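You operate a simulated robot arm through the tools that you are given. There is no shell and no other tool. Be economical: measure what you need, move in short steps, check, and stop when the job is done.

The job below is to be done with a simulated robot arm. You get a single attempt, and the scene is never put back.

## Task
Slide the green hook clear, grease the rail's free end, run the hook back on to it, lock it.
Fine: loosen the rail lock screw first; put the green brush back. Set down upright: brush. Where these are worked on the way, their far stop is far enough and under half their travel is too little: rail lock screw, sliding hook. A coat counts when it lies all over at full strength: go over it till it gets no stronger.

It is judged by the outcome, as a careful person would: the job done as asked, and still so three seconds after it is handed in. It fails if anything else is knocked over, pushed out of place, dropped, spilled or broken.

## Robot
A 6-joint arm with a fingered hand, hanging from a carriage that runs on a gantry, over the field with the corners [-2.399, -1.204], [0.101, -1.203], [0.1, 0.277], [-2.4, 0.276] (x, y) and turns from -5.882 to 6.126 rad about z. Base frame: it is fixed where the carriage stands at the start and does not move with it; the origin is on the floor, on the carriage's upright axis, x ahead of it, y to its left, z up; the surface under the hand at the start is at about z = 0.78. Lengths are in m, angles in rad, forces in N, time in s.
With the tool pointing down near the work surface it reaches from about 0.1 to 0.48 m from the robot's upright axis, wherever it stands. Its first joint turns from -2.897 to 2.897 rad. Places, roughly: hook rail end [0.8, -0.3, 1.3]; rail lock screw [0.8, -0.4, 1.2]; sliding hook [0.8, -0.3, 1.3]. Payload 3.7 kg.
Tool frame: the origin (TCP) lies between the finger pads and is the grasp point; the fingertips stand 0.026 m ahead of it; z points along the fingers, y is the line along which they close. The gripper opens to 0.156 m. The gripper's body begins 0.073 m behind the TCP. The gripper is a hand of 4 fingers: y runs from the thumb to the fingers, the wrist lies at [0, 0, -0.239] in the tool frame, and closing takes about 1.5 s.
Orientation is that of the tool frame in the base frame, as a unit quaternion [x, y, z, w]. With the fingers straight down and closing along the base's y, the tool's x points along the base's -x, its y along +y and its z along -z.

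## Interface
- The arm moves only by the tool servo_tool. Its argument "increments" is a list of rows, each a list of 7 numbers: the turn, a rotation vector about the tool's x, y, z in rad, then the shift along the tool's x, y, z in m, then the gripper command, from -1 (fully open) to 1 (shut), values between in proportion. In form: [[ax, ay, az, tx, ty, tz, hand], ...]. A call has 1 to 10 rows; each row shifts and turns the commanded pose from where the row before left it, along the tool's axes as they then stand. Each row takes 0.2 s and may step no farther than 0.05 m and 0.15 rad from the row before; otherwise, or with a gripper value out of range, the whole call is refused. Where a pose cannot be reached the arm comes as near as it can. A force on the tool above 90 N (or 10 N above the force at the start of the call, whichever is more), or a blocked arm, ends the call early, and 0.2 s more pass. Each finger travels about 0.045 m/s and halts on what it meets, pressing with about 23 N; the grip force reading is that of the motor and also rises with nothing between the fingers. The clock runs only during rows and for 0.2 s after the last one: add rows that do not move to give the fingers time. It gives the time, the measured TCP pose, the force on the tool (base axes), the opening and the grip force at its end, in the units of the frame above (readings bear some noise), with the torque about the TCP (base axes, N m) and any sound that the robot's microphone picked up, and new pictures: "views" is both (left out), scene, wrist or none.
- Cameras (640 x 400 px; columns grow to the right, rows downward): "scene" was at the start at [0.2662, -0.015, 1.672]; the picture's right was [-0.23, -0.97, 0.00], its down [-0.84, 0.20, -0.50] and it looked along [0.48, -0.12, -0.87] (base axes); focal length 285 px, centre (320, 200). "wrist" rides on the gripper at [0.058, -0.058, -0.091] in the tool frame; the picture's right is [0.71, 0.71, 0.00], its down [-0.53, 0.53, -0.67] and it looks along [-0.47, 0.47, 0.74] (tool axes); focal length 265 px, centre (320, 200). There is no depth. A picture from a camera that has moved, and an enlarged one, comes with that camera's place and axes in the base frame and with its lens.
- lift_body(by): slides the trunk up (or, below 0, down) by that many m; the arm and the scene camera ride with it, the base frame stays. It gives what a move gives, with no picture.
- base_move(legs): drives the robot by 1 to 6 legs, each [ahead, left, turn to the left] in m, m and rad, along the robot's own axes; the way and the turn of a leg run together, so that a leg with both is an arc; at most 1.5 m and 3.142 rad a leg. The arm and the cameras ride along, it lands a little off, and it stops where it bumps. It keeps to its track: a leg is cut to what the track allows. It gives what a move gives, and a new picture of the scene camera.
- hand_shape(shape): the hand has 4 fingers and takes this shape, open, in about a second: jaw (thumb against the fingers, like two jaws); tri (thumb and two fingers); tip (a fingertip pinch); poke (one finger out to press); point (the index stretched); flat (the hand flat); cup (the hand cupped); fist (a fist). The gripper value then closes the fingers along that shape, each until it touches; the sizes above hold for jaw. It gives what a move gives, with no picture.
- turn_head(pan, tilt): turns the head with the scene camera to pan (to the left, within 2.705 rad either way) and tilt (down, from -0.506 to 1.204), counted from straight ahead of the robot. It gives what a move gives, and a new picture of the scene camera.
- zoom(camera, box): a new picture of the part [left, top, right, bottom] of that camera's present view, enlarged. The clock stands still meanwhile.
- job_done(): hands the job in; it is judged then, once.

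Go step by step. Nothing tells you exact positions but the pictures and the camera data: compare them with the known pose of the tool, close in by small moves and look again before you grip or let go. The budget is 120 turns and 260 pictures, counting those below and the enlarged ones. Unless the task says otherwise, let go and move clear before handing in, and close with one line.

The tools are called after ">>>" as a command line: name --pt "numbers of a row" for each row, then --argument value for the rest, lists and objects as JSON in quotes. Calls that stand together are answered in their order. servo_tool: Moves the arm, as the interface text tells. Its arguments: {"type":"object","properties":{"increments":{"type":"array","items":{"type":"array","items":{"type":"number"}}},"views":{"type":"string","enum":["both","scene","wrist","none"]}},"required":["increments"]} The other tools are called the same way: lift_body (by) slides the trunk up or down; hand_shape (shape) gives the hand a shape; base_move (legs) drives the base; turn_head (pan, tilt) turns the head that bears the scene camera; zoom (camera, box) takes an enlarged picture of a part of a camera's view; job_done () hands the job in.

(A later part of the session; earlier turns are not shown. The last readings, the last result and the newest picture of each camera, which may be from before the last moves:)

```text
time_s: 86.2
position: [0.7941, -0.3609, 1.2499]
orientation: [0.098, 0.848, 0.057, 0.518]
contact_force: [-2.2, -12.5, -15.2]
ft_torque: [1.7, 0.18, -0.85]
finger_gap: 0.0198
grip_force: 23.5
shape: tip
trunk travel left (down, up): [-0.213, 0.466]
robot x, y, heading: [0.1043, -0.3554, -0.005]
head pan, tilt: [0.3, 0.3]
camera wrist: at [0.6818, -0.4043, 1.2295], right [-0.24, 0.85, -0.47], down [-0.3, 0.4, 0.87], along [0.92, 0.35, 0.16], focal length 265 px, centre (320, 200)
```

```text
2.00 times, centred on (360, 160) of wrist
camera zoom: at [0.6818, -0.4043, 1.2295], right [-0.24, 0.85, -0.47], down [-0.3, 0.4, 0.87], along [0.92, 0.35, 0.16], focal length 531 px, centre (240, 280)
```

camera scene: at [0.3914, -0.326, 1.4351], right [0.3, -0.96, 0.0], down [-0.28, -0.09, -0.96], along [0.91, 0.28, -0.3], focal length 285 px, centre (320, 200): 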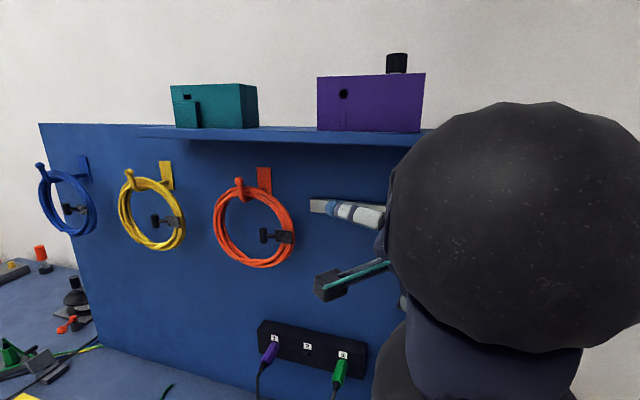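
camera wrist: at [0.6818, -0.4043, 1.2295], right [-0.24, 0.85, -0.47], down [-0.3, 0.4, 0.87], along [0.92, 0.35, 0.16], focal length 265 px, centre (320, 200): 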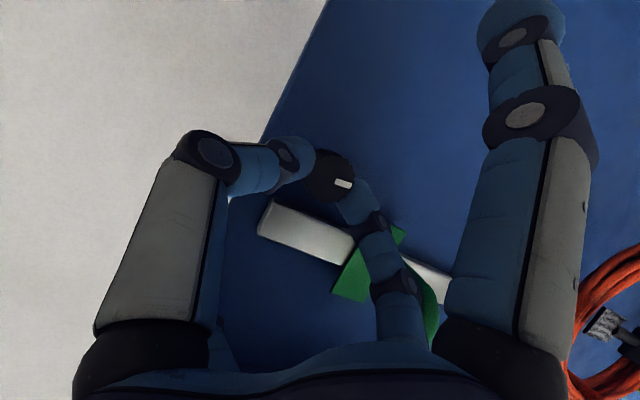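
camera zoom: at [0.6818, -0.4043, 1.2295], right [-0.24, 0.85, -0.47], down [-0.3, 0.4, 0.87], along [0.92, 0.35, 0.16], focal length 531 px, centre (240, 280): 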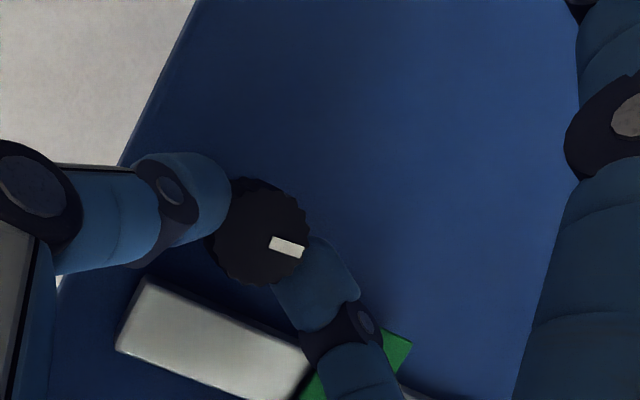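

>>> servo_tool --pt "0 0 0.06 0 0 0 0.9" --pt "0 0 0 0 0 0 0.4" --pt "0 0 0 0 0 0 0.3" --pt "0 0 0 0 0 -0.03 0.3" --pt "0 0 0 0 0 -0.03 0.3" --pt "0 0 0 0 0 0 0.3" --views "wrist"

>>> zoom --camera "wrist" --box '[220, 60, 500, 260]'

```text
time_s: 87.6
position: [0.7417, -0.3571, 1.2791]
orientation: [0.122, 0.844, 0.074, 0.517]
contact_force: [0.0, 0.4, -0.3]
ft_torque: [0.02, 0.0, 0.02]
finger_gap: 0.0543
grip_force: 0.1
shape: tip
trunk travel left (down, up): [-0.213, 0.466]
robot x, y, heading: [0.1041, -0.3548, 0.005]
head pan, tilt: [0.3, 0.3]
camera wrist: at [0.6285, -0.3974, 1.2566], right [-0.22, 0.88, -0.43], down [-0.3, 0.36, 0.88], along [0.93, 0.32, 0.19], focal length 265 px, centre (320, 200)
```

wrist: 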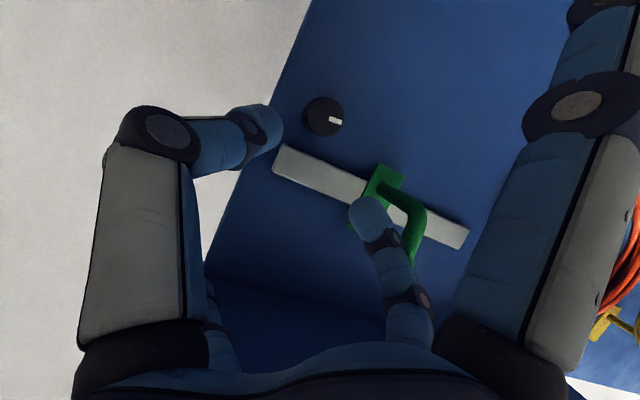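

```text
2.00 times, centred on (360, 160) of wrist
camera zoom: at [0.6285, -0.3974, 1.2566], right [-0.22, 0.88, -0.43], down [-0.3, 0.36, 0.88], along [0.93, 0.32, 0.19], focal length 531 px, centre (240, 280)
```

zoom: 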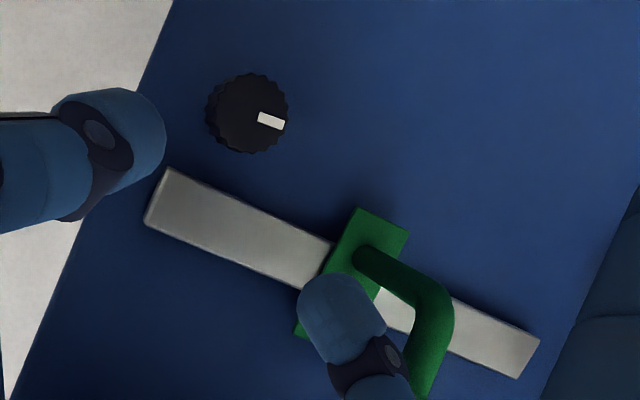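

>>> servo_tool --pt "0 0 0 0 0 -0.04 0.3" --pt "0 0 -0.15 0 -0.03 0 0.3" --pt "0 0 -0.12 0 -0.03 0 0.3" --views "none"

>>> hand_shape --shape "jaw"

>>> servo_tool --pt "0 0 0 0 0 0 0.9" --pt "0 0 0 0 0 0 0.9" --pt "0 0 0 0 0 0 0.9" --pt "0 0 0 0 0 0 0.9" --pt "0 0 0 0 0 0 0.9" --pt "0 0 0 0 0 0 0.9" --pt "0 0 0 0 0 0 0.9" --pt "0 0 0 0 0 0 0.9" --views "both"

```text
time_s: 88.4
position: [0.6988, -0.4171, 1.2879]
orientation: [0.006, 0.852, 0.004, 0.524]
contact_force: [-0.1, -0.4, -0.7]
ft_torque: [0.03, 0.02, 0.0]
finger_gap: 0.0544
grip_force: 0.1
shape: tip
trunk travel left (down, up): [-0.213, 0.466]
robot x, y, heading: [0.1006, -0.3511, 0.001]
head pan, tilt: [0.3, 0.3]
```

```text
time_s: 89.3
position: [0.7008, -0.4158, 1.2875]
orientation: [0.009, 0.853, 0.003, 0.522]
contact_force: [-1.4, -0.1, 0.2]
ft_torque: [0.01, -0.01, 0.04]
finger_gap: 0.156
grip_force: 0.0
shape: jaw
trunk travel left (down, up): [-0.213, 0.466]
robot x, y, heading: [0.0978, -0.3543, 0.003]
head pan, tilt: [0.3, 0.3]
```

```text
time_s: 91.1
position: [0.7008, -0.4159, 1.2869]
orientation: [0.008, 0.852, 0.004, 0.523]
contact_force: [-0.7, -0.4, 0.0]
ft_torque: [0.02, 0.01, 0.0]
finger_gap: 0.008
grip_force: 0.0
shape: jaw
trunk travel left (down, up): [-0.213, 0.466]
robot x, y, heading: [0.1014, -0.3564, -0.002]
head pan, tilt: [0.3, 0.3]
camera scene: at [0.3914, -0.3259, 1.4351], right [0.3, -0.96, 0.0], down [-0.28, -0.09, -0.96], along [0.91, 0.28, -0.3], focal length 285 px, centre (320, 200)
camera wrist: at [0.5928, -0.4734, 1.2747], right [-0.31, 0.72, -0.62], down [-0.35, 0.52, 0.78], along [0.88, 0.46, 0.09], focal length 265 px, centre (320, 200)
```

scene: 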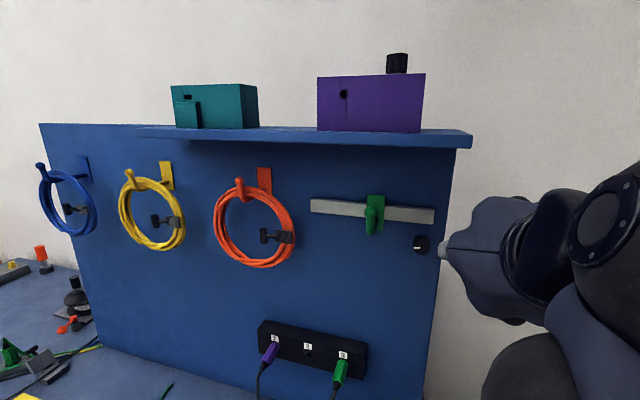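
wrist: 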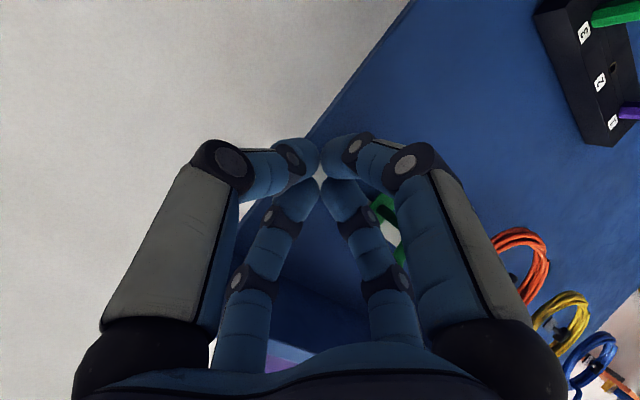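

>>> servo_tool --pt "0 0 0 -0.018 0.03 0.0 0.9" --pt "0 0 0 -0.018 0.03 0.02 0.9" --pt "0 0 0 0 0.011 0.03 0.9" --pt "0 0 0 0 0 0.016 0.9" --pt "0 0 0 0 0 0 0.9" --views "both"

```text
time_s: 92.3
position: [0.7771, -0.3443, 1.2894]
orientation: [0.008, 0.852, 0.003, 0.523]
contact_force: [-0.2, -0.6, 0.6]
ft_torque: [-0.01, -0.03, 0.01]
finger_gap: 0.0077
grip_force: 0.0
shape: jaw
trunk travel left (down, up): [-0.213, 0.466]
robot x, y, heading: [0.0976, -0.3549, 0.002]
head pan, tilt: [0.3, 0.3]
camera scene: at [0.3914, -0.3259, 1.4351], right [0.3, -0.96, 0.0], down [-0.28, -0.09, -0.96], along [0.91, 0.28, -0.3], focal length 285 px, centre (320, 200)
camera wrist: at [0.6699, -0.4024, 1.2778], right [-0.31, 0.72, -0.62], down [-0.35, 0.52, 0.78], along [0.88, 0.46, 0.09], focal length 265 px, centre (320, 200)
```

scene: 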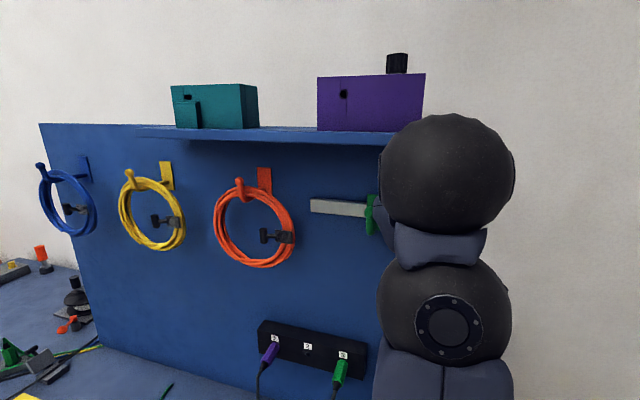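
wrist: 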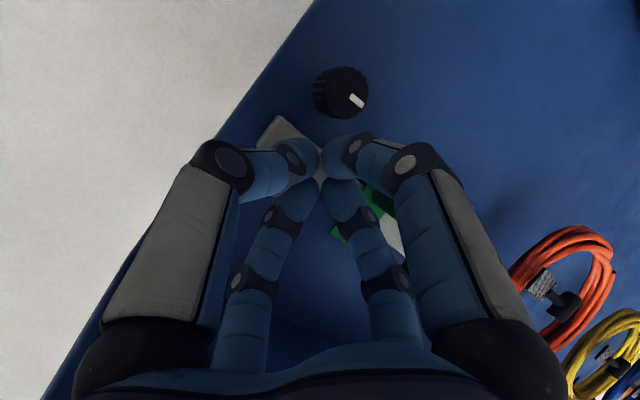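

>>> servo_tool --pt "0 0 0 0 0.02 0 0.9" --pt "0 0 0 0 0.02 0 0.9" --pt "0 0 0 0 0.02 0 0.9" --pt "0 0 0 0 0.01 0 0.9" --pt "0 0 0 0 0 0 0.9" --views "both"

```text
time_s: 93.5
position: [0.7768, -0.2765, 1.2893]
orientation: [0.006, 0.853, 0.004, 0.522]
contact_force: [-0.9, -1.3, 0.8]
ft_torque: [0.03, -0.01, 0.09]
finger_gap: 0.0079
grip_force: 0.1
shape: jaw
trunk travel left (down, up): [-0.213, 0.466]
robot x, y, heading: [0.0991, -0.3562, -0.002]
head pan, tilt: [0.3, 0.3]
camera scene: at [0.3913, -0.326, 1.4351], right [0.3, -0.96, 0.0], down [-0.28, -0.09, -0.96], along [0.91, 0.28, -0.3], focal length 285 px, centre (320, 200)
camera wrist: at [0.6697, -0.3327, 1.2789], right [-0.31, 0.72, -0.62], down [-0.35, 0.52, 0.78], along [0.88, 0.46, 0.09], focal length 265 px, centre (320, 200)
```

scene: 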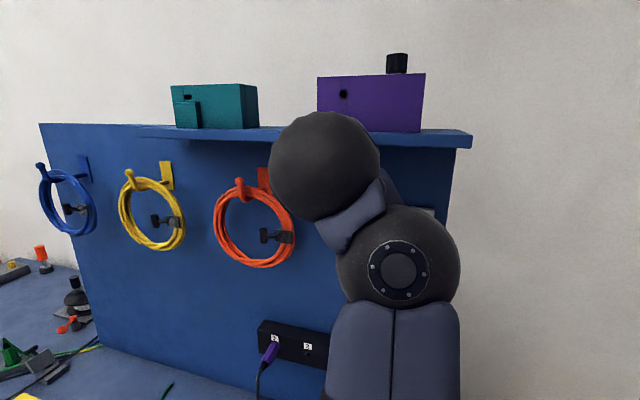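
wrist: 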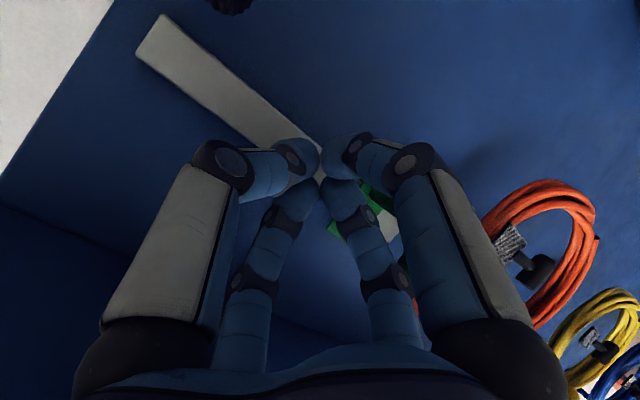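

>>> servo_tool --pt "0 0 0 0 0.01 0 0.9" --pt "0 0 0 0 0.01 0 0.9" --pt "0 0 0 0 0.01 0 0.9" --pt "0 0 0 0 0 0 0.9" --views "wrist"

```text
time_s: 94.5
position: [0.7723, -0.2574, 1.2866]
orientation: [0.007, 0.853, 0.005, 0.522]
contact_force: [-0.6, -1.3, -0.7]
ft_torque: [-0.02, 0.0, 0.06]
finger_gap: 0.0078
grip_force: 0.0
shape: jaw
out of reach, approached as far as the arm can: row 2, 3
trunk travel left (down, up): [-0.213, 0.466]
robot x, y, heading: [0.1035, -0.3551, 0.002]
head pan, tilt: [0.3, 0.3]
camera wrist: at [0.665, -0.3148, 1.2746], right [-0.32, 0.72, -0.62], down [-0.35, 0.52, 0.78], along [0.88, 0.47, 0.09], focal length 265 px, centre (320, 200)
```

wrist: 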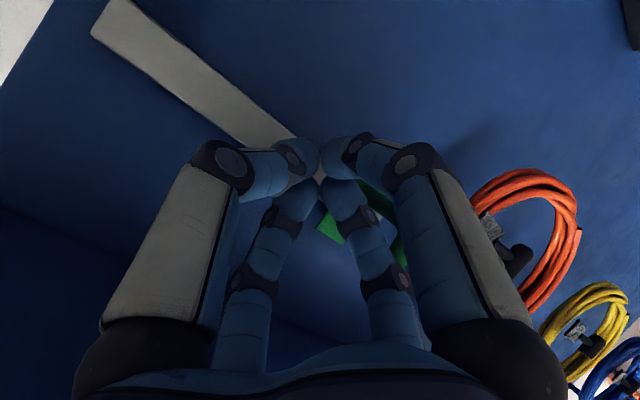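

>>> base_move --legs '[[0, 0.02, 0]]'

>>> servo_tool --pt "0 0 0 0 0.005 0 0.9" --pt "0 0 0 0 0.005 0 0.9" --pt "0 0 0 0 0 0 0.9" --views "wrist"

```text
time_s: 95.3
position: [0.7711, -0.2423, 1.2856]
orientation: [0.007, 0.853, 0.002, 0.521]
contact_force: [-15.8, -25.1, 2.7]
ft_torque: [0.34, -0.13, 0.87]
finger_gap: 0.0064
grip_force: 0.1
shape: jaw
trunk travel left (down, up): [-0.213, 0.466]
robot x, y, heading: [0.1005, -0.3349, -0.001]
head pan, tilt: [0.3, 0.3]
camera scene: at [0.39, -0.3085, 1.4346], right [0.3, -0.96, 0.0], down [-0.28, -0.09, -0.95], along [0.91, 0.28, -0.3], focal length 285 px, centre (320, 200)
```

scene: 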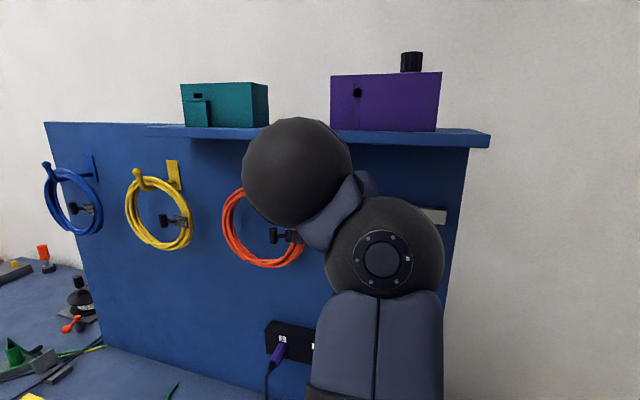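

```text
time_s: 96.1
position: [0.7684, -0.2369, 1.2826]
orientation: [0.01, 0.854, 0.001, 0.52]
contact_force: [-17.3, -26.9, 2.1]
ft_torque: [0.29, -0.12, 0.82]
finger_gap: 0.0068
grip_force: 0.0
shape: jaw
out of reach, approached as far as the arm can: row 2
trunk travel left (down, up): [-0.213, 0.466]
robot x, y, heading: [0.1024, -0.3351, -0.002]
head pan, tilt: [0.3, 0.3]
camera wrist: at [0.6598, -0.2932, 1.2718], right [-0.31, 0.72, -0.62], down [-0.34, 0.52, 0.78], along [0.89, 0.46, 0.08], focal length 265 px, centre (320, 200)
```

wrist: 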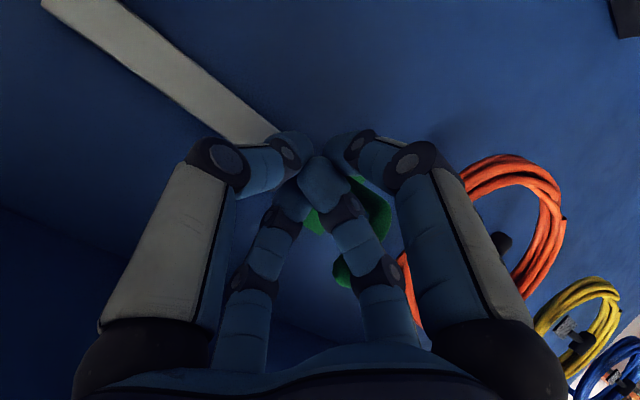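

>>> servo_tool --pt "0 0 0 0 -0.02 0 0.9" --pt "0 0 0 0 -0.015 0 0.9" --pt "0 0 0 0 0 -0.03 0.9" --pt "0 0 0 0 0 -0.02 0.9" --views "none"

>>> base_move --legs '[[-0.3, 0, 0]]'

>>> servo_tool --pt "0 0.15 0 0 0 0 -0.5" --pt "0 0.15 0 0 0 0 -0.5" --pt "0 0.15 0 0 0 0 -0.5" --pt "0 0.15 0 0 0 0 -0.5" --views "none"

>>> turn_head --pan 0.0 --tilt 0.3

```text
time_s: 97.1
position: [0.7235, -0.2652, 1.3054]
orientation: [0.007, 0.853, 0.004, 0.521]
contact_force: [-0.1, 0.5, -0.7]
ft_torque: [0.04, 0.03, -0.04]
finger_gap: 0.0076
grip_force: 0.1
shape: jaw
trunk travel left (down, up): [-0.213, 0.466]
robot x, y, heading: [0.0998, -0.3309, 0.002]
head pan, tilt: [0.3, 0.3]
```

```text
time_s: 99.2
position: [0.4232, -0.2656, 1.3053]
orientation: [0.009, 0.853, 0.003, 0.521]
contact_force: [-0.9, -0.5, -0.4]
ft_torque: [-0.01, 0.02, -0.01]
finger_gap: 0.0076
grip_force: 0.1
shape: jaw
trunk travel left (down, up): [-0.213, 0.466]
robot x, y, heading: [-0.2051, -0.3334, -0.004]
head pan, tilt: [0.3, 0.3]
camera scene: at [0.0907, -0.3063, 1.4351], right [0.29, -0.96, 0.0], down [-0.28, -0.09, -0.96], along [0.91, 0.28, -0.3], focal length 285 px, centre (320, 200)
```

scene: 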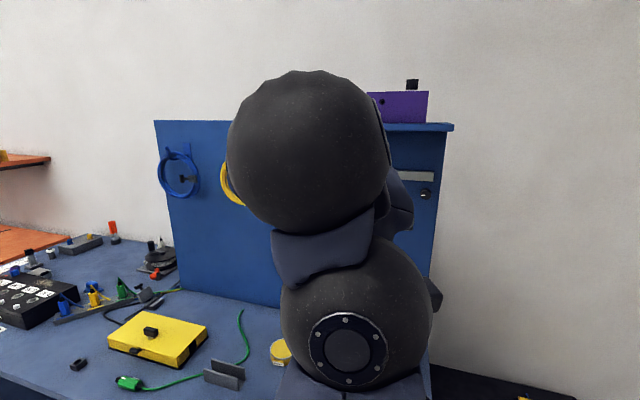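

```text
time_s: 100.2
position: [0.3971, -0.253, 1.2896]
orientation: [0.007, 0.969, 0.006, 0.248]
contact_force: [-0.5, 0.0, -0.1]
ft_torque: [0.0, 0.0, 0.02]
finger_gap: 0.0959
grip_force: 0.0
shape: jaw
out of reach, approached as far as the arm can: row 4
trunk travel left (down, up): [-0.213, 0.466]
robot x, y, heading: [-0.2017, -0.3367, 0.003]
head pan, tilt: [0.3, 0.3]
```

```text
time_s: 101.0
position: [0.3994, -0.2535, 1.2894]
orientation: [0.007, 0.969, 0.007, 0.247]
contact_force: [0.2, -1.2, -0.1]
ft_torque: [0.01, 0.01, -0.01]
finger_gap: 0.1167
grip_force: 0.0
shape: jaw
trunk travel left (down, up): [-0.213, 0.466]
robot x, y, heading: [-0.1992, -0.3364, -0.002]
head pan, tilt: [0.0, 0.3]
camera scene: at [0.095, -0.3339, 1.4351], right [0.0, -1.0, 0.0], down [-0.3, 0.0, -0.96], along [0.96, 0.0, -0.3], focal length 285 px, centre (320, 200)
```

scene: 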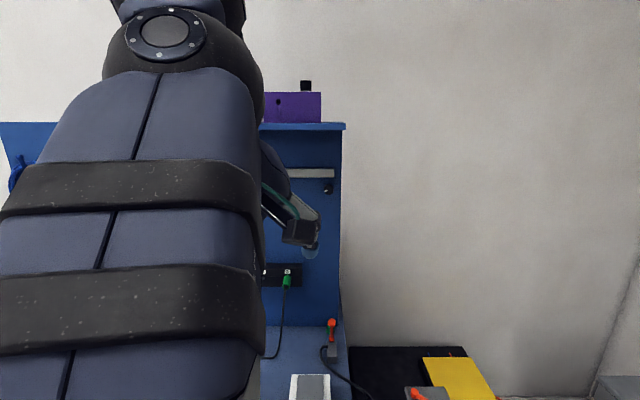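

>>> base_move --legs '[[0, 0.245, 0]]'

>>> lift_body --by 0.25

>>> servo_tool --pt "0 0 -0.15 0.02 0 0.035 -0.6" --pt "0 0 -0.15 0.02 0 0.035 -0.6" --pt "0 0 -0.15 0.02 0 0.035 -0.6" --pt "0 0 -0.15 0.02 0 0.035 -0.6" --pt "0 0 -0.15 0 0 0.035 -0.6" --pt "0 0 -0.15 0 0 0.035 -0.6" --pt "0 0 -0.15 0 0 0.035 -0.6" --pt "0 0 -0.15 0 0 0.035 -0.6" --pt "0 0 -0.15 0 0 0.03 -0.6" --pt "0 0 -0.15 0 0 0.0 -0.6" --views "wrist"

```text
time_s: 102.8
position: [0.3988, -0.0108, 1.2889]
orientation: [0.006, 0.969, 0.006, 0.248]
contact_force: [0.1, 0.3, -0.3]
ft_torque: [0.01, -0.04, -0.03]
finger_gap: 0.1166
grip_force: 0.1
shape: jaw
trunk travel left (down, up): [-0.213, 0.466]
robot x, y, heading: [-0.2013, -0.0918, 0.004]
head pan, tilt: [0.0, 0.3]
camera scene: at [0.095, -0.0913, 1.4351], right [0.0, -1.0, 0.0], down [-0.3, 0.0, -0.96], along [0.96, 0.0, -0.3], focal length 285 px, centre (320, 200)
```

scene: 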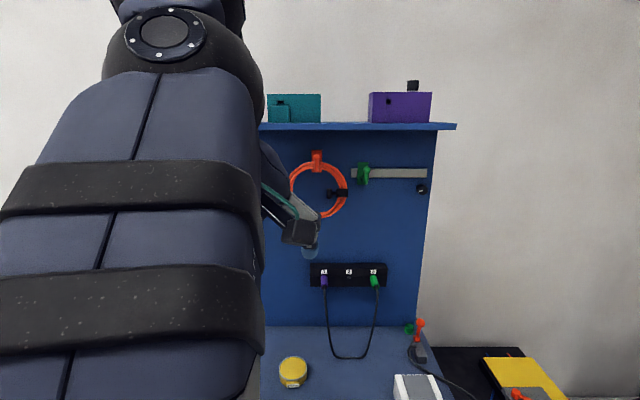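

```text
time_s: 105.3
position: [0.3972, -0.0099, 1.5392]
orientation: [0.006, 0.969, 0.006, 0.245]
contact_force: [0.2, 0.5, 0.0]
ft_torque: [0.01, 0.01, 0.01]
finger_gap: 0.1165
grip_force: 0.1
shape: jaw
trunk travel left (down, up): [-0.463, 0.216]
robot x, y, heading: [-0.2003, -0.0915, -0.002]
head pan, tilt: [0.0, 0.3]
```

```text
time_s: 107.5
position: [0.4841, -0.0101, 1.2341]
orientation: [-0.658, 0.712, -0.163, 0.185]
contact_force: [0.0, -1.1, 0.3]
ft_torque: [0.01, -0.03, 0.02]
finger_gap: 0.1246
grip_force: 0.0
shape: jaw
out of reach, approached as far as the arm can: row 1, 2, 3, 4, 8, 9
trunk travel left (down, up): [-0.463, 0.216]
robot x, y, heading: [-0.2037, -0.0868, -0.003]
head pan, tilt: [0.0, 0.3]
camera wrist: at [0.4868, -0.073, 1.338], right [-0.67, -0.65, -0.37], down [-0.74, 0.56, 0.36], along [-0.03, 0.52, -0.86], focal length 265 px, centre (320, 200)
```

wrist: 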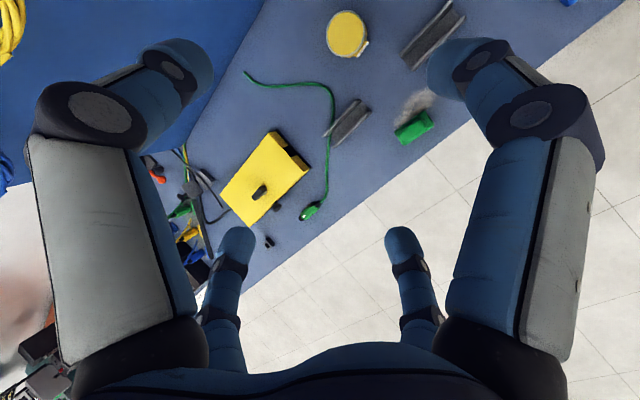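

>>> servo_tool --pt "0 0 0 0.0015 0.0215 0.0395 -0.6" --pt "0 0 0 0.0015 0.0215 0.0395 -0.6" --pt "0 0 0 0.0015 0.0215 0.0395 -0.6" --pt "0 0 0 0.0015 0.0215 0.0395 -0.6" --pt "0 0 0 0.0015 0.0215 0.0395 -0.6" --pt "0 0 0 0.0015 0.0215 0.0395 -0.6" --pt "0 0 0 0 0 0.0 -0.6" --views "wrist"

>>> zoom --camera "wrist" --box '[220, 0, 460, 180]'

```text
time_s: 109.2
position: [0.4179, -0.0155, 1.0772]
orientation: [-0.656, 0.713, -0.163, 0.186]
contact_force: [0.5, -0.2, -0.1]
ft_torque: [-0.03, -0.04, 0.02]
finger_gap: 0.1246
grip_force: 0.1
shape: jaw
out of reach, approached as far as the arm can: row 1, 2, 3, 4, 5, 6
trunk travel left (down, up): [-0.463, 0.216]
robot x, y, heading: [-0.2012, -0.0929, -0.0]
head pan, tilt: [0.0, 0.3]
camera wrist: at [0.4219, -0.0792, 1.1804], right [-0.67, -0.64, -0.37], down [-0.74, 0.56, 0.36], along [-0.03, 0.52, -0.85], focal length 265 px, centre (320, 200)
```

wrist: 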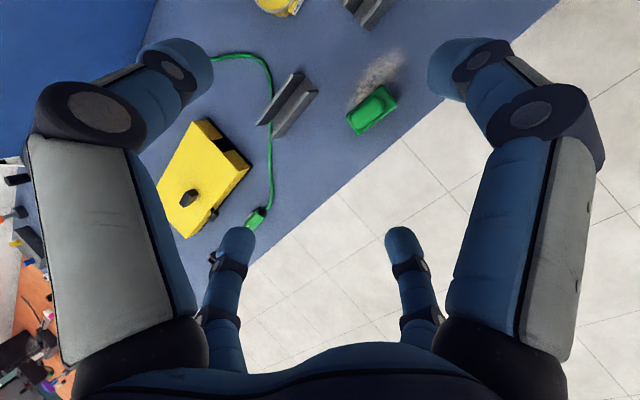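

```text
2.22 times, centred on (340, 90) of wrist
camera zoom: at [0.4219, -0.0792, 1.1804], right [-0.67, -0.64, -0.37], down [-0.74, 0.56, 0.36], along [-0.03, 0.52, -0.85], focal length 590 px, centre (276, 444)
```

zoom: 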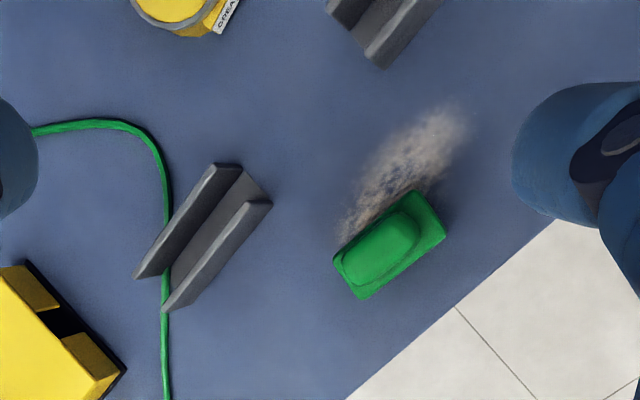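

>>> base_move --legs '[[0.04, 0.008, 0]]'

>>> lift_body --by -0.18

>>> servo_tool --pt "0 0 0 0 0 0.0 0" --pt "0 0 0 0 0 0.0 0" --pt "0 0 0 0 0 0.0 0" --views "wrist"

>>> zoom --camera "wrist" --box '[220, 60, 460, 240]'

```text
time_s: 110.0
position: [0.4574, -0.0084, 1.0765]
orientation: [-0.656, 0.714, -0.163, 0.185]
contact_force: [-0.7, 0.6, -0.4]
ft_torque: [-0.01, -0.01, -0.01]
finger_gap: 0.1245
grip_force: 0.0
shape: jaw
trunk travel left (down, up): [-0.463, 0.216]
robot x, y, heading: [-0.1613, -0.0835, 0.005]
head pan, tilt: [0.0, 0.3]
camera scene: at [0.1346, -0.0833, 1.6851], right [0.0, -1.0, 0.0], down [-0.3, 0.0, -0.96], along [0.96, 0.0, -0.3], focal length 285 px, centre (320, 200)
```

scene: 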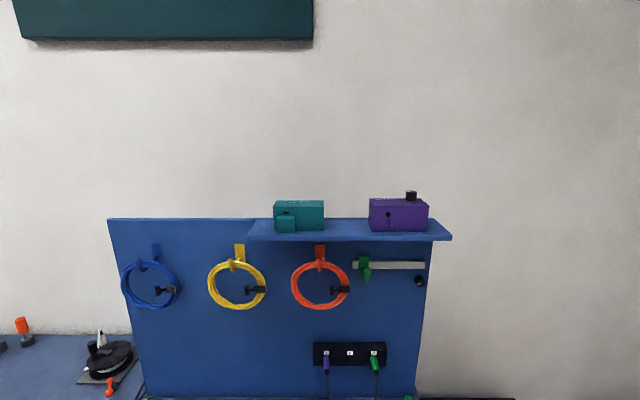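

```text
time_s: 112.0
position: [0.4578, -0.0066, 0.8965]
orientation: [-0.656, 0.714, -0.163, 0.185]
contact_force: [0.1, -0.4, -0.2]
ft_torque: [0.0, 0.0, 0.01]
finger_gap: 0.1246
grip_force: 0.0
shape: jaw
trunk travel left (down, up): [-0.283, 0.396]
robot x, y, heading: [-0.1589, -0.0856, 0.004]
head pan, tilt: [0.0, 0.3]
```

```text
time_s: 112.8
position: [0.4578, -0.0071, 0.897]
orientation: [-0.656, 0.713, -0.163, 0.184]
contact_force: [0.0, 0.2, 0.6]
ft_torque: [-0.01, 0.05, 0.02]
finger_gap: 0.0786
grip_force: 0.1
shape: jaw
trunk travel left (down, up): [-0.283, 0.396]
robot x, y, heading: [-0.1629, -0.084, 0.004]
head pan, tilt: [0.0, 0.3]
camera wrist: at [0.4615, -0.0712, 1.0004], right [-0.67, -0.64, -0.37], down [-0.74, 0.56, 0.36], along [-0.03, 0.52, -0.85], focal length 265 px, centre (320, 200)
```

wrist: 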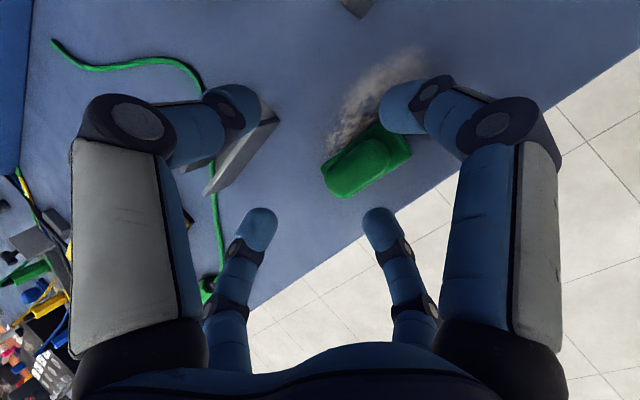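

```text
2.22 times, centred on (340, 150) of wrist
camera zoom: at [0.4615, -0.0712, 1.0004], right [-0.67, -0.64, -0.37], down [-0.74, 0.56, 0.36], along [-0.03, 0.52, -0.85], focal length 590 px, centre (276, 311)
```

zoom: 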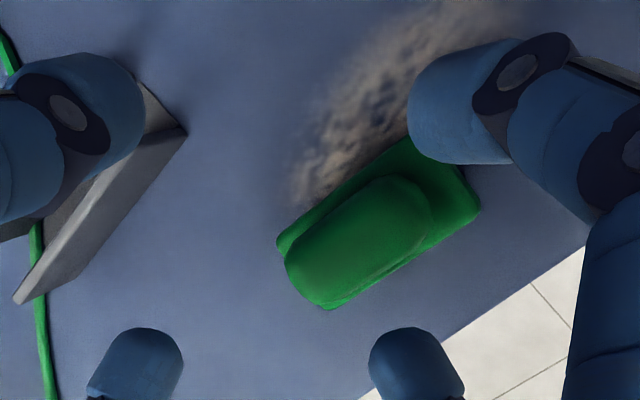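

>>> servo_tool --pt "-0.12 0.008 0 -0.007 0 0.0 0" --pt "-0.12 0.008 0 0 0 0.0 0" --pt "0 0 0 0 0 0.0 0" --views "wrist"

>>> zoom --camera "wrist" --box '[220, 60, 460, 240]'

>>> turn_head --pan 0.1 --tilt 1.1

```text
time_s: 113.6
position: [0.4575, -0.0007, 0.8975]
orientation: [-0.673, 0.729, -0.081, 0.098]
contact_force: [-0.3, -0.9, 0.8]
ft_torque: [0.02, 0.03, -0.02]
finger_gap: 0.0783
grip_force: 0.0
shape: jaw
trunk travel left (down, up): [-0.283, 0.396]
robot x, y, heading: [-0.1608, -0.0867, 0.0]
head pan, tilt: [0.0, 0.3]
camera wrist: at [0.4871, -0.0646, 0.9972], right [-0.74, -0.65, -0.2], down [-0.64, 0.56, 0.53], along [-0.23, 0.52, -0.82], focal length 265 px, centre (320, 200)
```

wrist: 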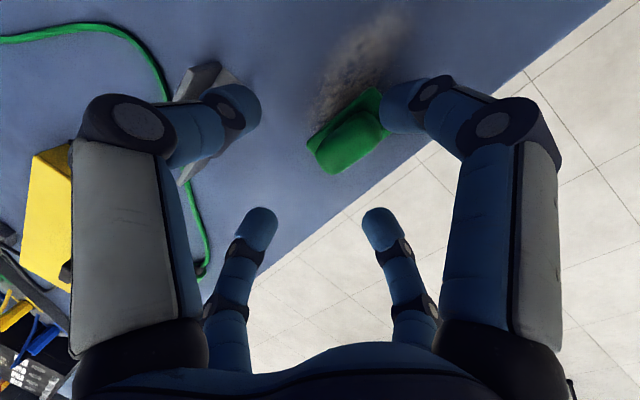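

```text
2.22 times, centred on (340, 150) of wrist
camera zoom: at [0.4871, -0.0646, 0.9972], right [-0.74, -0.65, -0.2], down [-0.64, 0.56, 0.53], along [-0.23, 0.52, -0.82], focal length 590 px, centre (276, 311)
```

zoom: 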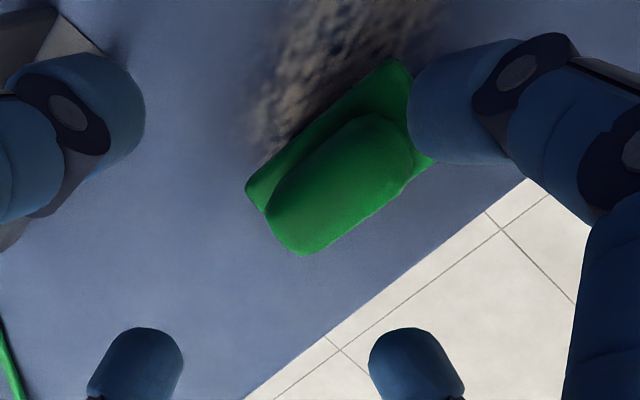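

```text
time_s: 114.8
position: [0.4588, -0.0006, 0.8962]
orientation: [-0.672, 0.729, -0.081, 0.099]
contact_force: [0.1, -0.6, 0.5]
ft_torque: [0.05, -0.06, -0.03]
finger_gap: 0.0784
grip_force: 0.1
shape: jaw
trunk travel left (down, up): [-0.283, 0.396]
robot x, y, heading: [-0.1637, -0.0837, 0.002]
head pan, tilt: [0.099, 1.1]
camera scene: at [0.1041, -0.077, 1.4391], right [0.1, -0.99, 0.0], down [-0.89, -0.09, -0.45], along [0.45, 0.05, -0.89], focal length 285 px, centre (320, 200)
```

scene: 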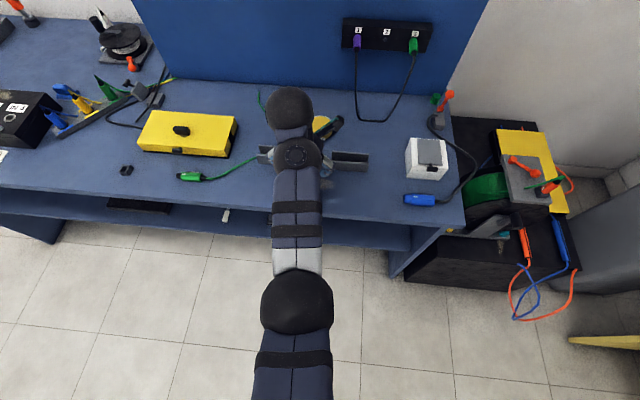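

>>> servo_tool --pt "0 0 0.085 0 0 0.0 0" --pt "0 0 0 0.003 0.01 0.025 0" --pt "0 0 0 0.0026 0.0106 0.02 0" --pt "0 0 0 0 0 0.012 0" --pt "0 0 0 0 0 0 0" --views "wrist"

>>> zoom --camera "wrist" --box '[220, 60, 460, 240]'

```text
time_s: 116.0
position: [0.4476, -0.0018, 0.8471]
orientation: [-0.641, 0.757, -0.076, 0.102]
contact_force: [-0.4, 0.5, -0.7]
ft_torque: [0.0, 0.01, -0.01]
finger_gap: 0.0783
grip_force: 0.0
shape: jaw
out of reach, approached as far as the arm can: row 4
trunk travel left (down, up): [-0.283, 0.396]
robot x, y, heading: [-0.1595, -0.0814, 0.003]
head pan, tilt: [0.099, 1.1]
camera wrist: at [0.4719, -0.0704, 0.9465], right [-0.79, -0.58, -0.22], down [-0.59, 0.6, 0.55], along [-0.19, 0.56, -0.81], focal length 265 px, centre (320, 200)
```

wrist: 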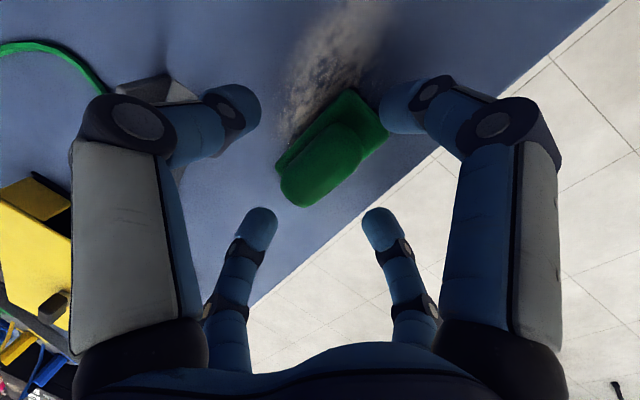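

```text
2.22 times, centred on (340, 150) of wrist
camera zoom: at [0.4719, -0.0704, 0.9465], right [-0.79, -0.58, -0.22], down [-0.59, 0.6, 0.55], along [-0.19, 0.56, -0.81], focal length 590 px, centre (276, 311)
```

zoom: 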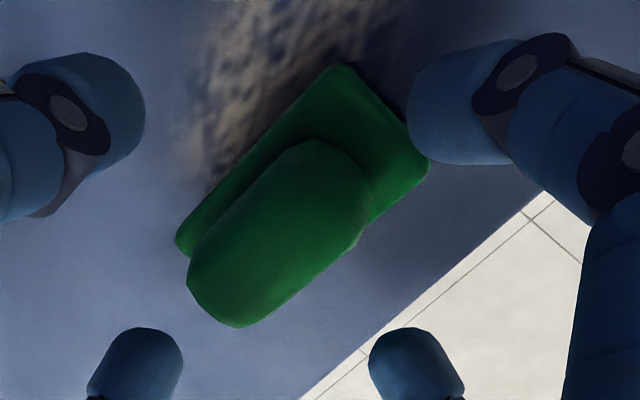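

>>> lift_body --by -0.011

>>> servo_tool --pt "0 0 0 0 0 0 0.3" --pt "0 0 0 0 0 0 0.6" --pt "0 0 0 0 0 0 0.8" --pt "0 0 0 0 0 0 0.9" --pt "0 0 0 0 0 0 0.95" --pt "0 0 0 0 0 0 0.95" --pt "0 0 0 0 0 0 0.95" --pt "0 0 0 0 0 0 0.95" --views "wrist"

>>> zoom --camera "wrist" --box '[220, 60, 460, 240]'

```text
time_s: 116.5
position: [0.4491, -0.002, 0.8367]
orientation: [-0.641, 0.757, -0.076, 0.103]
contact_force: [0.7, -0.4, -0.6]
ft_torque: [-0.01, 0.01, 0.02]
finger_gap: 0.0783
grip_force: 0.1
shape: jaw
trunk travel left (down, up): [-0.272, 0.407]
robot x, y, heading: [-0.1586, -0.0853, 0.003]
head pan, tilt: [0.099, 1.1]
```

```text
time_s: 118.3
position: [0.4498, -0.0016, 0.8385]
orientation: [-0.64, 0.757, -0.077, 0.104]
contact_force: [-2.5, -1.6, 15.5]
ft_torque: [-0.4, 0.37, 0.01]
finger_gap: 0.0356
grip_force: 23.1
shape: jaw
trunk travel left (down, up): [-0.272, 0.407]
robot x, y, heading: [-0.1627, -0.0802, 0.003]
head pan, tilt: [0.099, 1.1]
camera wrist: at [0.4728, -0.0707, 0.9367], right [-0.79, -0.58, -0.22], down [-0.59, 0.6, 0.55], along [-0.19, 0.56, -0.81], focal length 265 px, centre (320, 200)
```

wrist: 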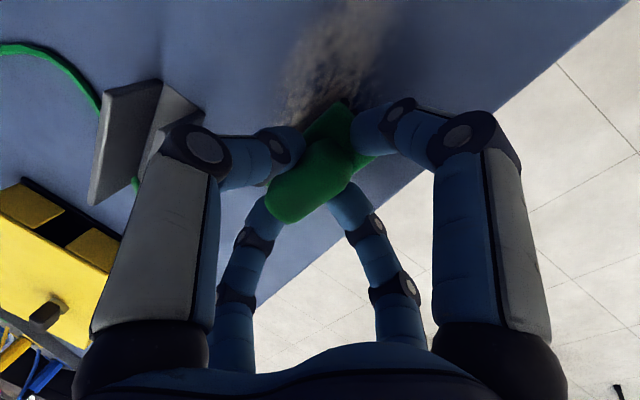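

```text
2.22 times, centred on (340, 150) of wrist
camera zoom: at [0.4728, -0.0707, 0.9367], right [-0.79, -0.58, -0.22], down [-0.59, 0.6, 0.55], along [-0.19, 0.56, -0.81], focal length 590 px, centre (276, 311)
```

zoom: 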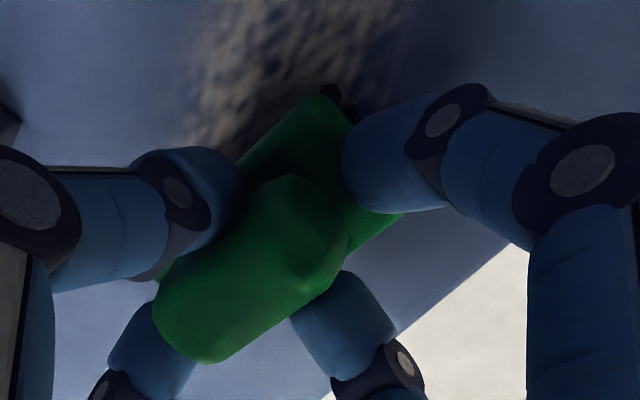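

>>> lift_body --by 0.06

>>> servo_tool --pt "0 0 0 0 0 0 0.95" --views "wrist"

>>> zoom --camera "wrist" --box '[220, 60, 460, 240]'

```text
time_s: 119.3
position: [0.4469, -0.0016, 0.8967]
orientation: [-0.64, 0.757, -0.077, 0.103]
contact_force: [-0.3, 0.4, -0.9]
ft_torque: [-0.03, 0.0, 0.0]
finger_gap: 0.0347
grip_force: 22.7
shape: jaw
trunk travel left (down, up): [-0.332, 0.347]
robot x, y, heading: [-0.1619, -0.0849, -0.002]
head pan, tilt: [0.099, 1.1]
```

```text
time_s: 119.8
position: [0.4482, -0.0018, 0.8961]
orientation: [-0.641, 0.757, -0.075, 0.103]
contact_force: [0.2, 0.7, -0.9]
ft_torque: [0.01, 0.01, -0.02]
finger_gap: 0.0345
grip_force: 23.4
shape: jaw
trunk travel left (down, up): [-0.332, 0.347]
robot x, y, heading: [-0.1641, -0.0811, -0.0]
head pan, tilt: [0.099, 1.1]
camera wrist: at [0.4719, -0.0704, 0.9955], right [-0.79, -0.58, -0.22], down [-0.59, 0.6, 0.55], along [-0.19, 0.56, -0.81], focal length 265 px, centre (320, 200)
```

wrist: 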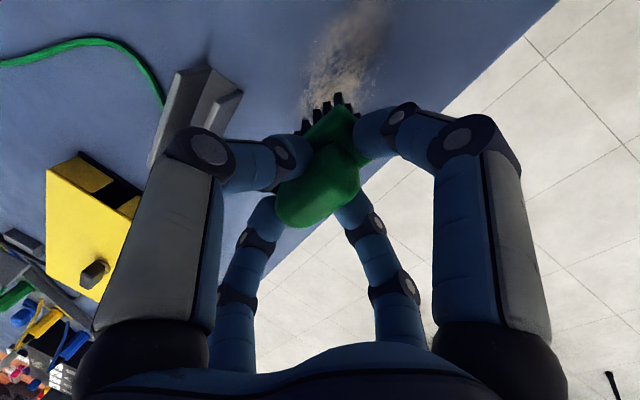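

```text
2.22 times, centred on (340, 150) of wrist
camera zoom: at [0.4719, -0.0704, 0.9955], right [-0.79, -0.58, -0.22], down [-0.59, 0.6, 0.55], along [-0.19, 0.56, -0.81], focal length 590 px, centre (276, 311)
```

zoom: 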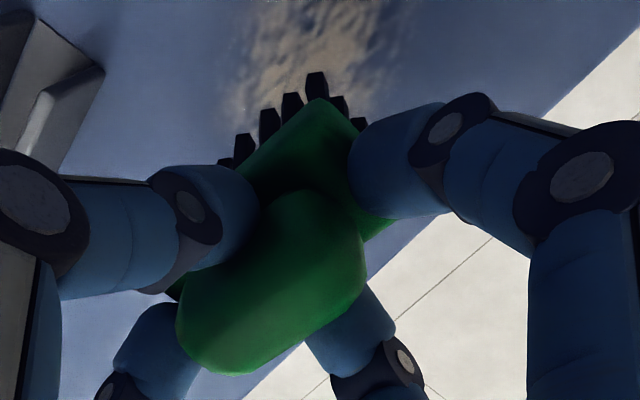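

>>> lift_body --by 0.06

>>> base_move --legs '[[0.2, -0.02, 0]]'

>>> servo_tool --pt "0 0 0 0 0 0 0.95" --views "wrist"

>>> turn_head --pan 0.6 --tilt 0.7

```text
time_s: 120.8
position: [0.4473, -0.0018, 0.957]
orientation: [-0.641, 0.757, -0.076, 0.103]
contact_force: [0.5, -1.2, -0.7]
ft_torque: [0.0, 0.0, 0.01]
finger_gap: 0.0346
grip_force: 22.7
shape: jaw
trunk travel left (down, up): [-0.392, 0.287]
robot x, y, heading: [-0.1563, -0.0807, -0.001]
head pan, tilt: [0.099, 1.1]
```

```text
time_s: 122.3
position: [0.6456, -0.0196, 0.9571]
orientation: [-0.641, 0.757, -0.075, 0.103]
contact_force: [-0.1, 0.5, -0.4]
ft_torque: [0.02, -0.01, 0.0]
finger_gap: 0.0347
grip_force: 23.3
shape: jaw
trunk travel left (down, up): [-0.392, 0.287]
robot x, y, heading: [0.0368, -0.1024, 0.0]
head pan, tilt: [0.099, 1.1]
camera scene: at [0.3007, -0.0963, 1.548], right [0.1, -0.99, 0.0], down [-0.89, -0.09, -0.45], along [0.45, 0.05, -0.89], focal length 285 px, centre (320, 200)
```

scene: 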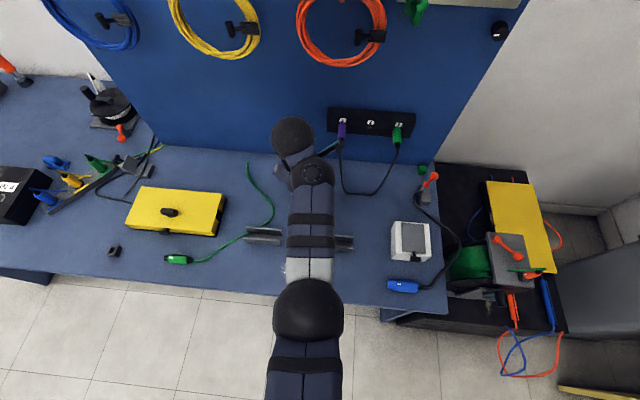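

```text
time_s: 122.7
position: [0.6447, -0.0192, 0.9562]
orientation: [-0.641, 0.757, -0.075, 0.103]
contact_force: [0.2, -0.8, -1.1]
ft_torque: [0.01, -0.01, -0.01]
finger_gap: 0.0345
grip_force: 23.0
shape: jaw
trunk travel left (down, up): [-0.392, 0.287]
robot x, y, heading: [0.0339, -0.1032, 0.006]
head pan, tilt: [0.099, 1.1]
camera wrist: at [0.6684, -0.0893, 1.0554], right [-0.79, -0.58, -0.22], down [-0.59, 0.59, 0.55], along [-0.19, 0.56, -0.81], focal length 265 px, centre (320, 200)
```

wrist: 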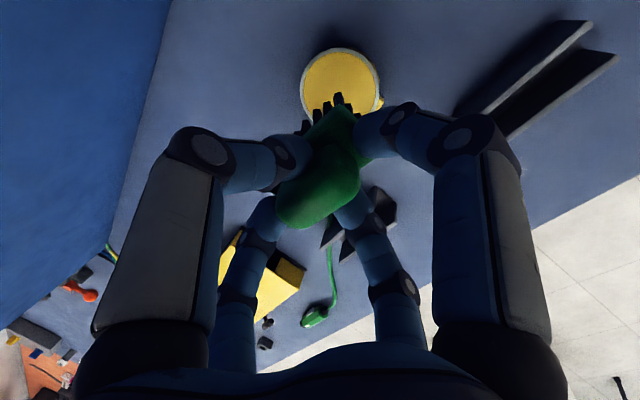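

```text
time_s: 123.7
position: [0.6447, -0.0196, 0.9568]
orientation: [-0.64, 0.758, -0.076, 0.103]
contact_force: [0.0, -0.5, -0.4]
ft_torque: [0.01, -0.02, -0.02]
finger_gap: 0.0346
grip_force: 22.3
shape: jaw
trunk travel left (down, up): [-0.392, 0.287]
robot x, y, heading: [0.0358, -0.1014, -0.0]
head pan, tilt: [0.6, 0.7]
camera scene: at [0.3079, -0.0547, 1.5779], right [0.57, -0.82, 0.0], down [-0.53, -0.36, -0.76], along [0.63, 0.43, -0.64], focal length 285 px, centre (320, 200)
```

scene: 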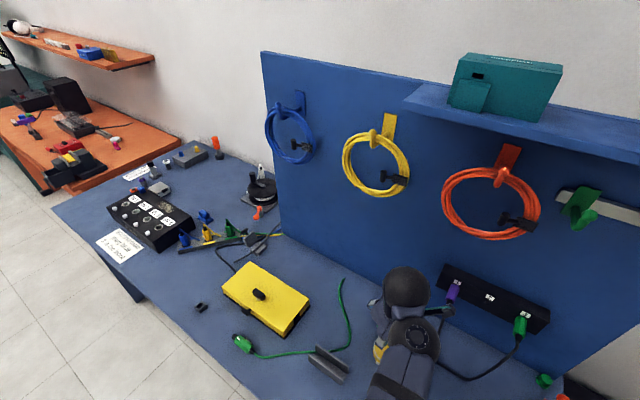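

>>> base_move --legs '[[0.017, -0.006, 0]]'

>>> lift_body --by -0.08

>>> servo_tool --pt "0 0 0 0 0 0 0.95" --views "wrist"

>>> zoom --camera "wrist" --box '[220, 30, 460, 210]'

```text
time_s: 124.5
position: [0.6608, -0.0268, 0.9564]
orientation: [-0.641, 0.757, -0.076, 0.103]
contact_force: [0.2, -0.5, -0.8]
ft_torque: [0.0, 0.01, -0.01]
finger_gap: 0.0348
grip_force: 23.1
shape: jaw
trunk travel left (down, up): [-0.392, 0.287]
robot x, y, heading: [0.0527, -0.1108, 0.008]
head pan, tilt: [0.6, 0.7]
camera scene: at [0.3247, -0.0606, 1.578], right [0.57, -0.82, 0.0], down [-0.53, -0.36, -0.76], along [0.63, 0.43, -0.64], focal length 285 px, centre (320, 200)
```

scene: 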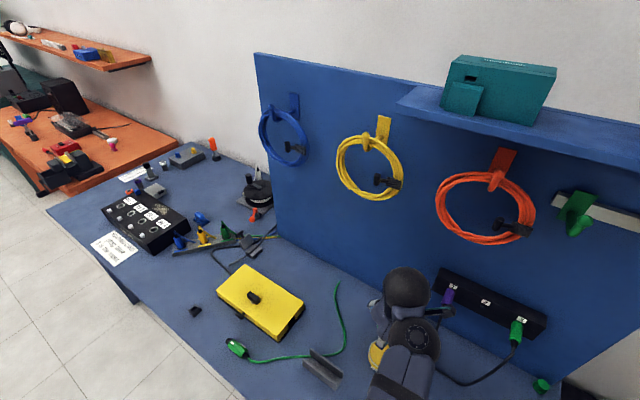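

```text
time_s: 125.6
position: [0.6617, -0.0265, 0.8761]
orientation: [-0.641, 0.757, -0.075, 0.103]
contact_force: [-0.4, -0.5, -0.3]
ft_torque: [0.02, 0.02, -0.02]
finger_gap: 0.0347
grip_force: 23.0
shape: jaw
trunk travel left (down, up): [-0.312, 0.367]
robot x, y, heading: [0.0497, -0.1049, 0.001]
head pan, tilt: [0.6, 0.7]
```

```text
time_s: 126.0
position: [0.6616, -0.0261, 0.8765]
orientation: [-0.641, 0.757, -0.076, 0.103]
contact_force: [0.1, -1.1, -0.9]
ft_torque: [0.01, 0.01, 0.01]
finger_gap: 0.0349
grip_force: 23.1
shape: jaw
trunk travel left (down, up): [-0.312, 0.367]
robot x, y, heading: [0.0494, -0.1119, 0.003]
head pan, tilt: [0.6, 0.7]
camera wrist: at [0.6853, -0.0953, 0.9755], right [-0.79, -0.58, -0.22], down [-0.59, 0.59, 0.55], along [-0.19, 0.56, -0.81], focal length 265 px, centre (320, 200)
```

wrist: 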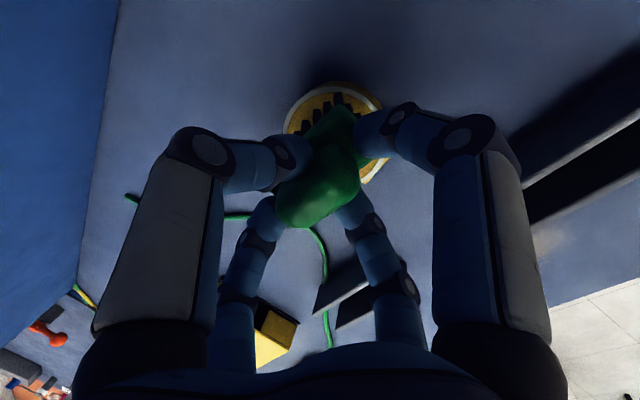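

```text
2.22 times, centred on (340, 120) of wrist
camera zoom: at [0.6853, -0.0953, 0.9755], right [-0.79, -0.58, -0.22], down [-0.59, 0.59, 0.55], along [-0.19, 0.56, -0.81], focal length 590 px, centre (276, 378)
```

zoom: 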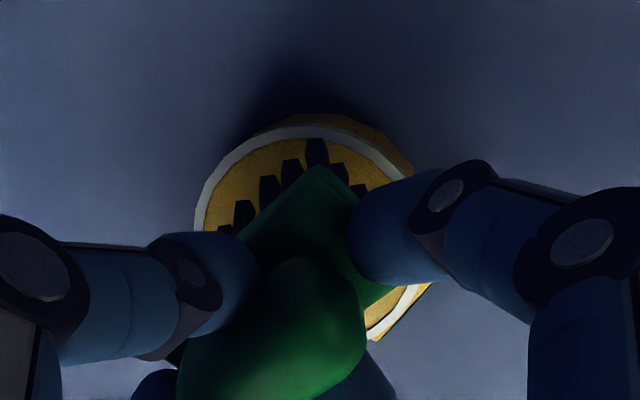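

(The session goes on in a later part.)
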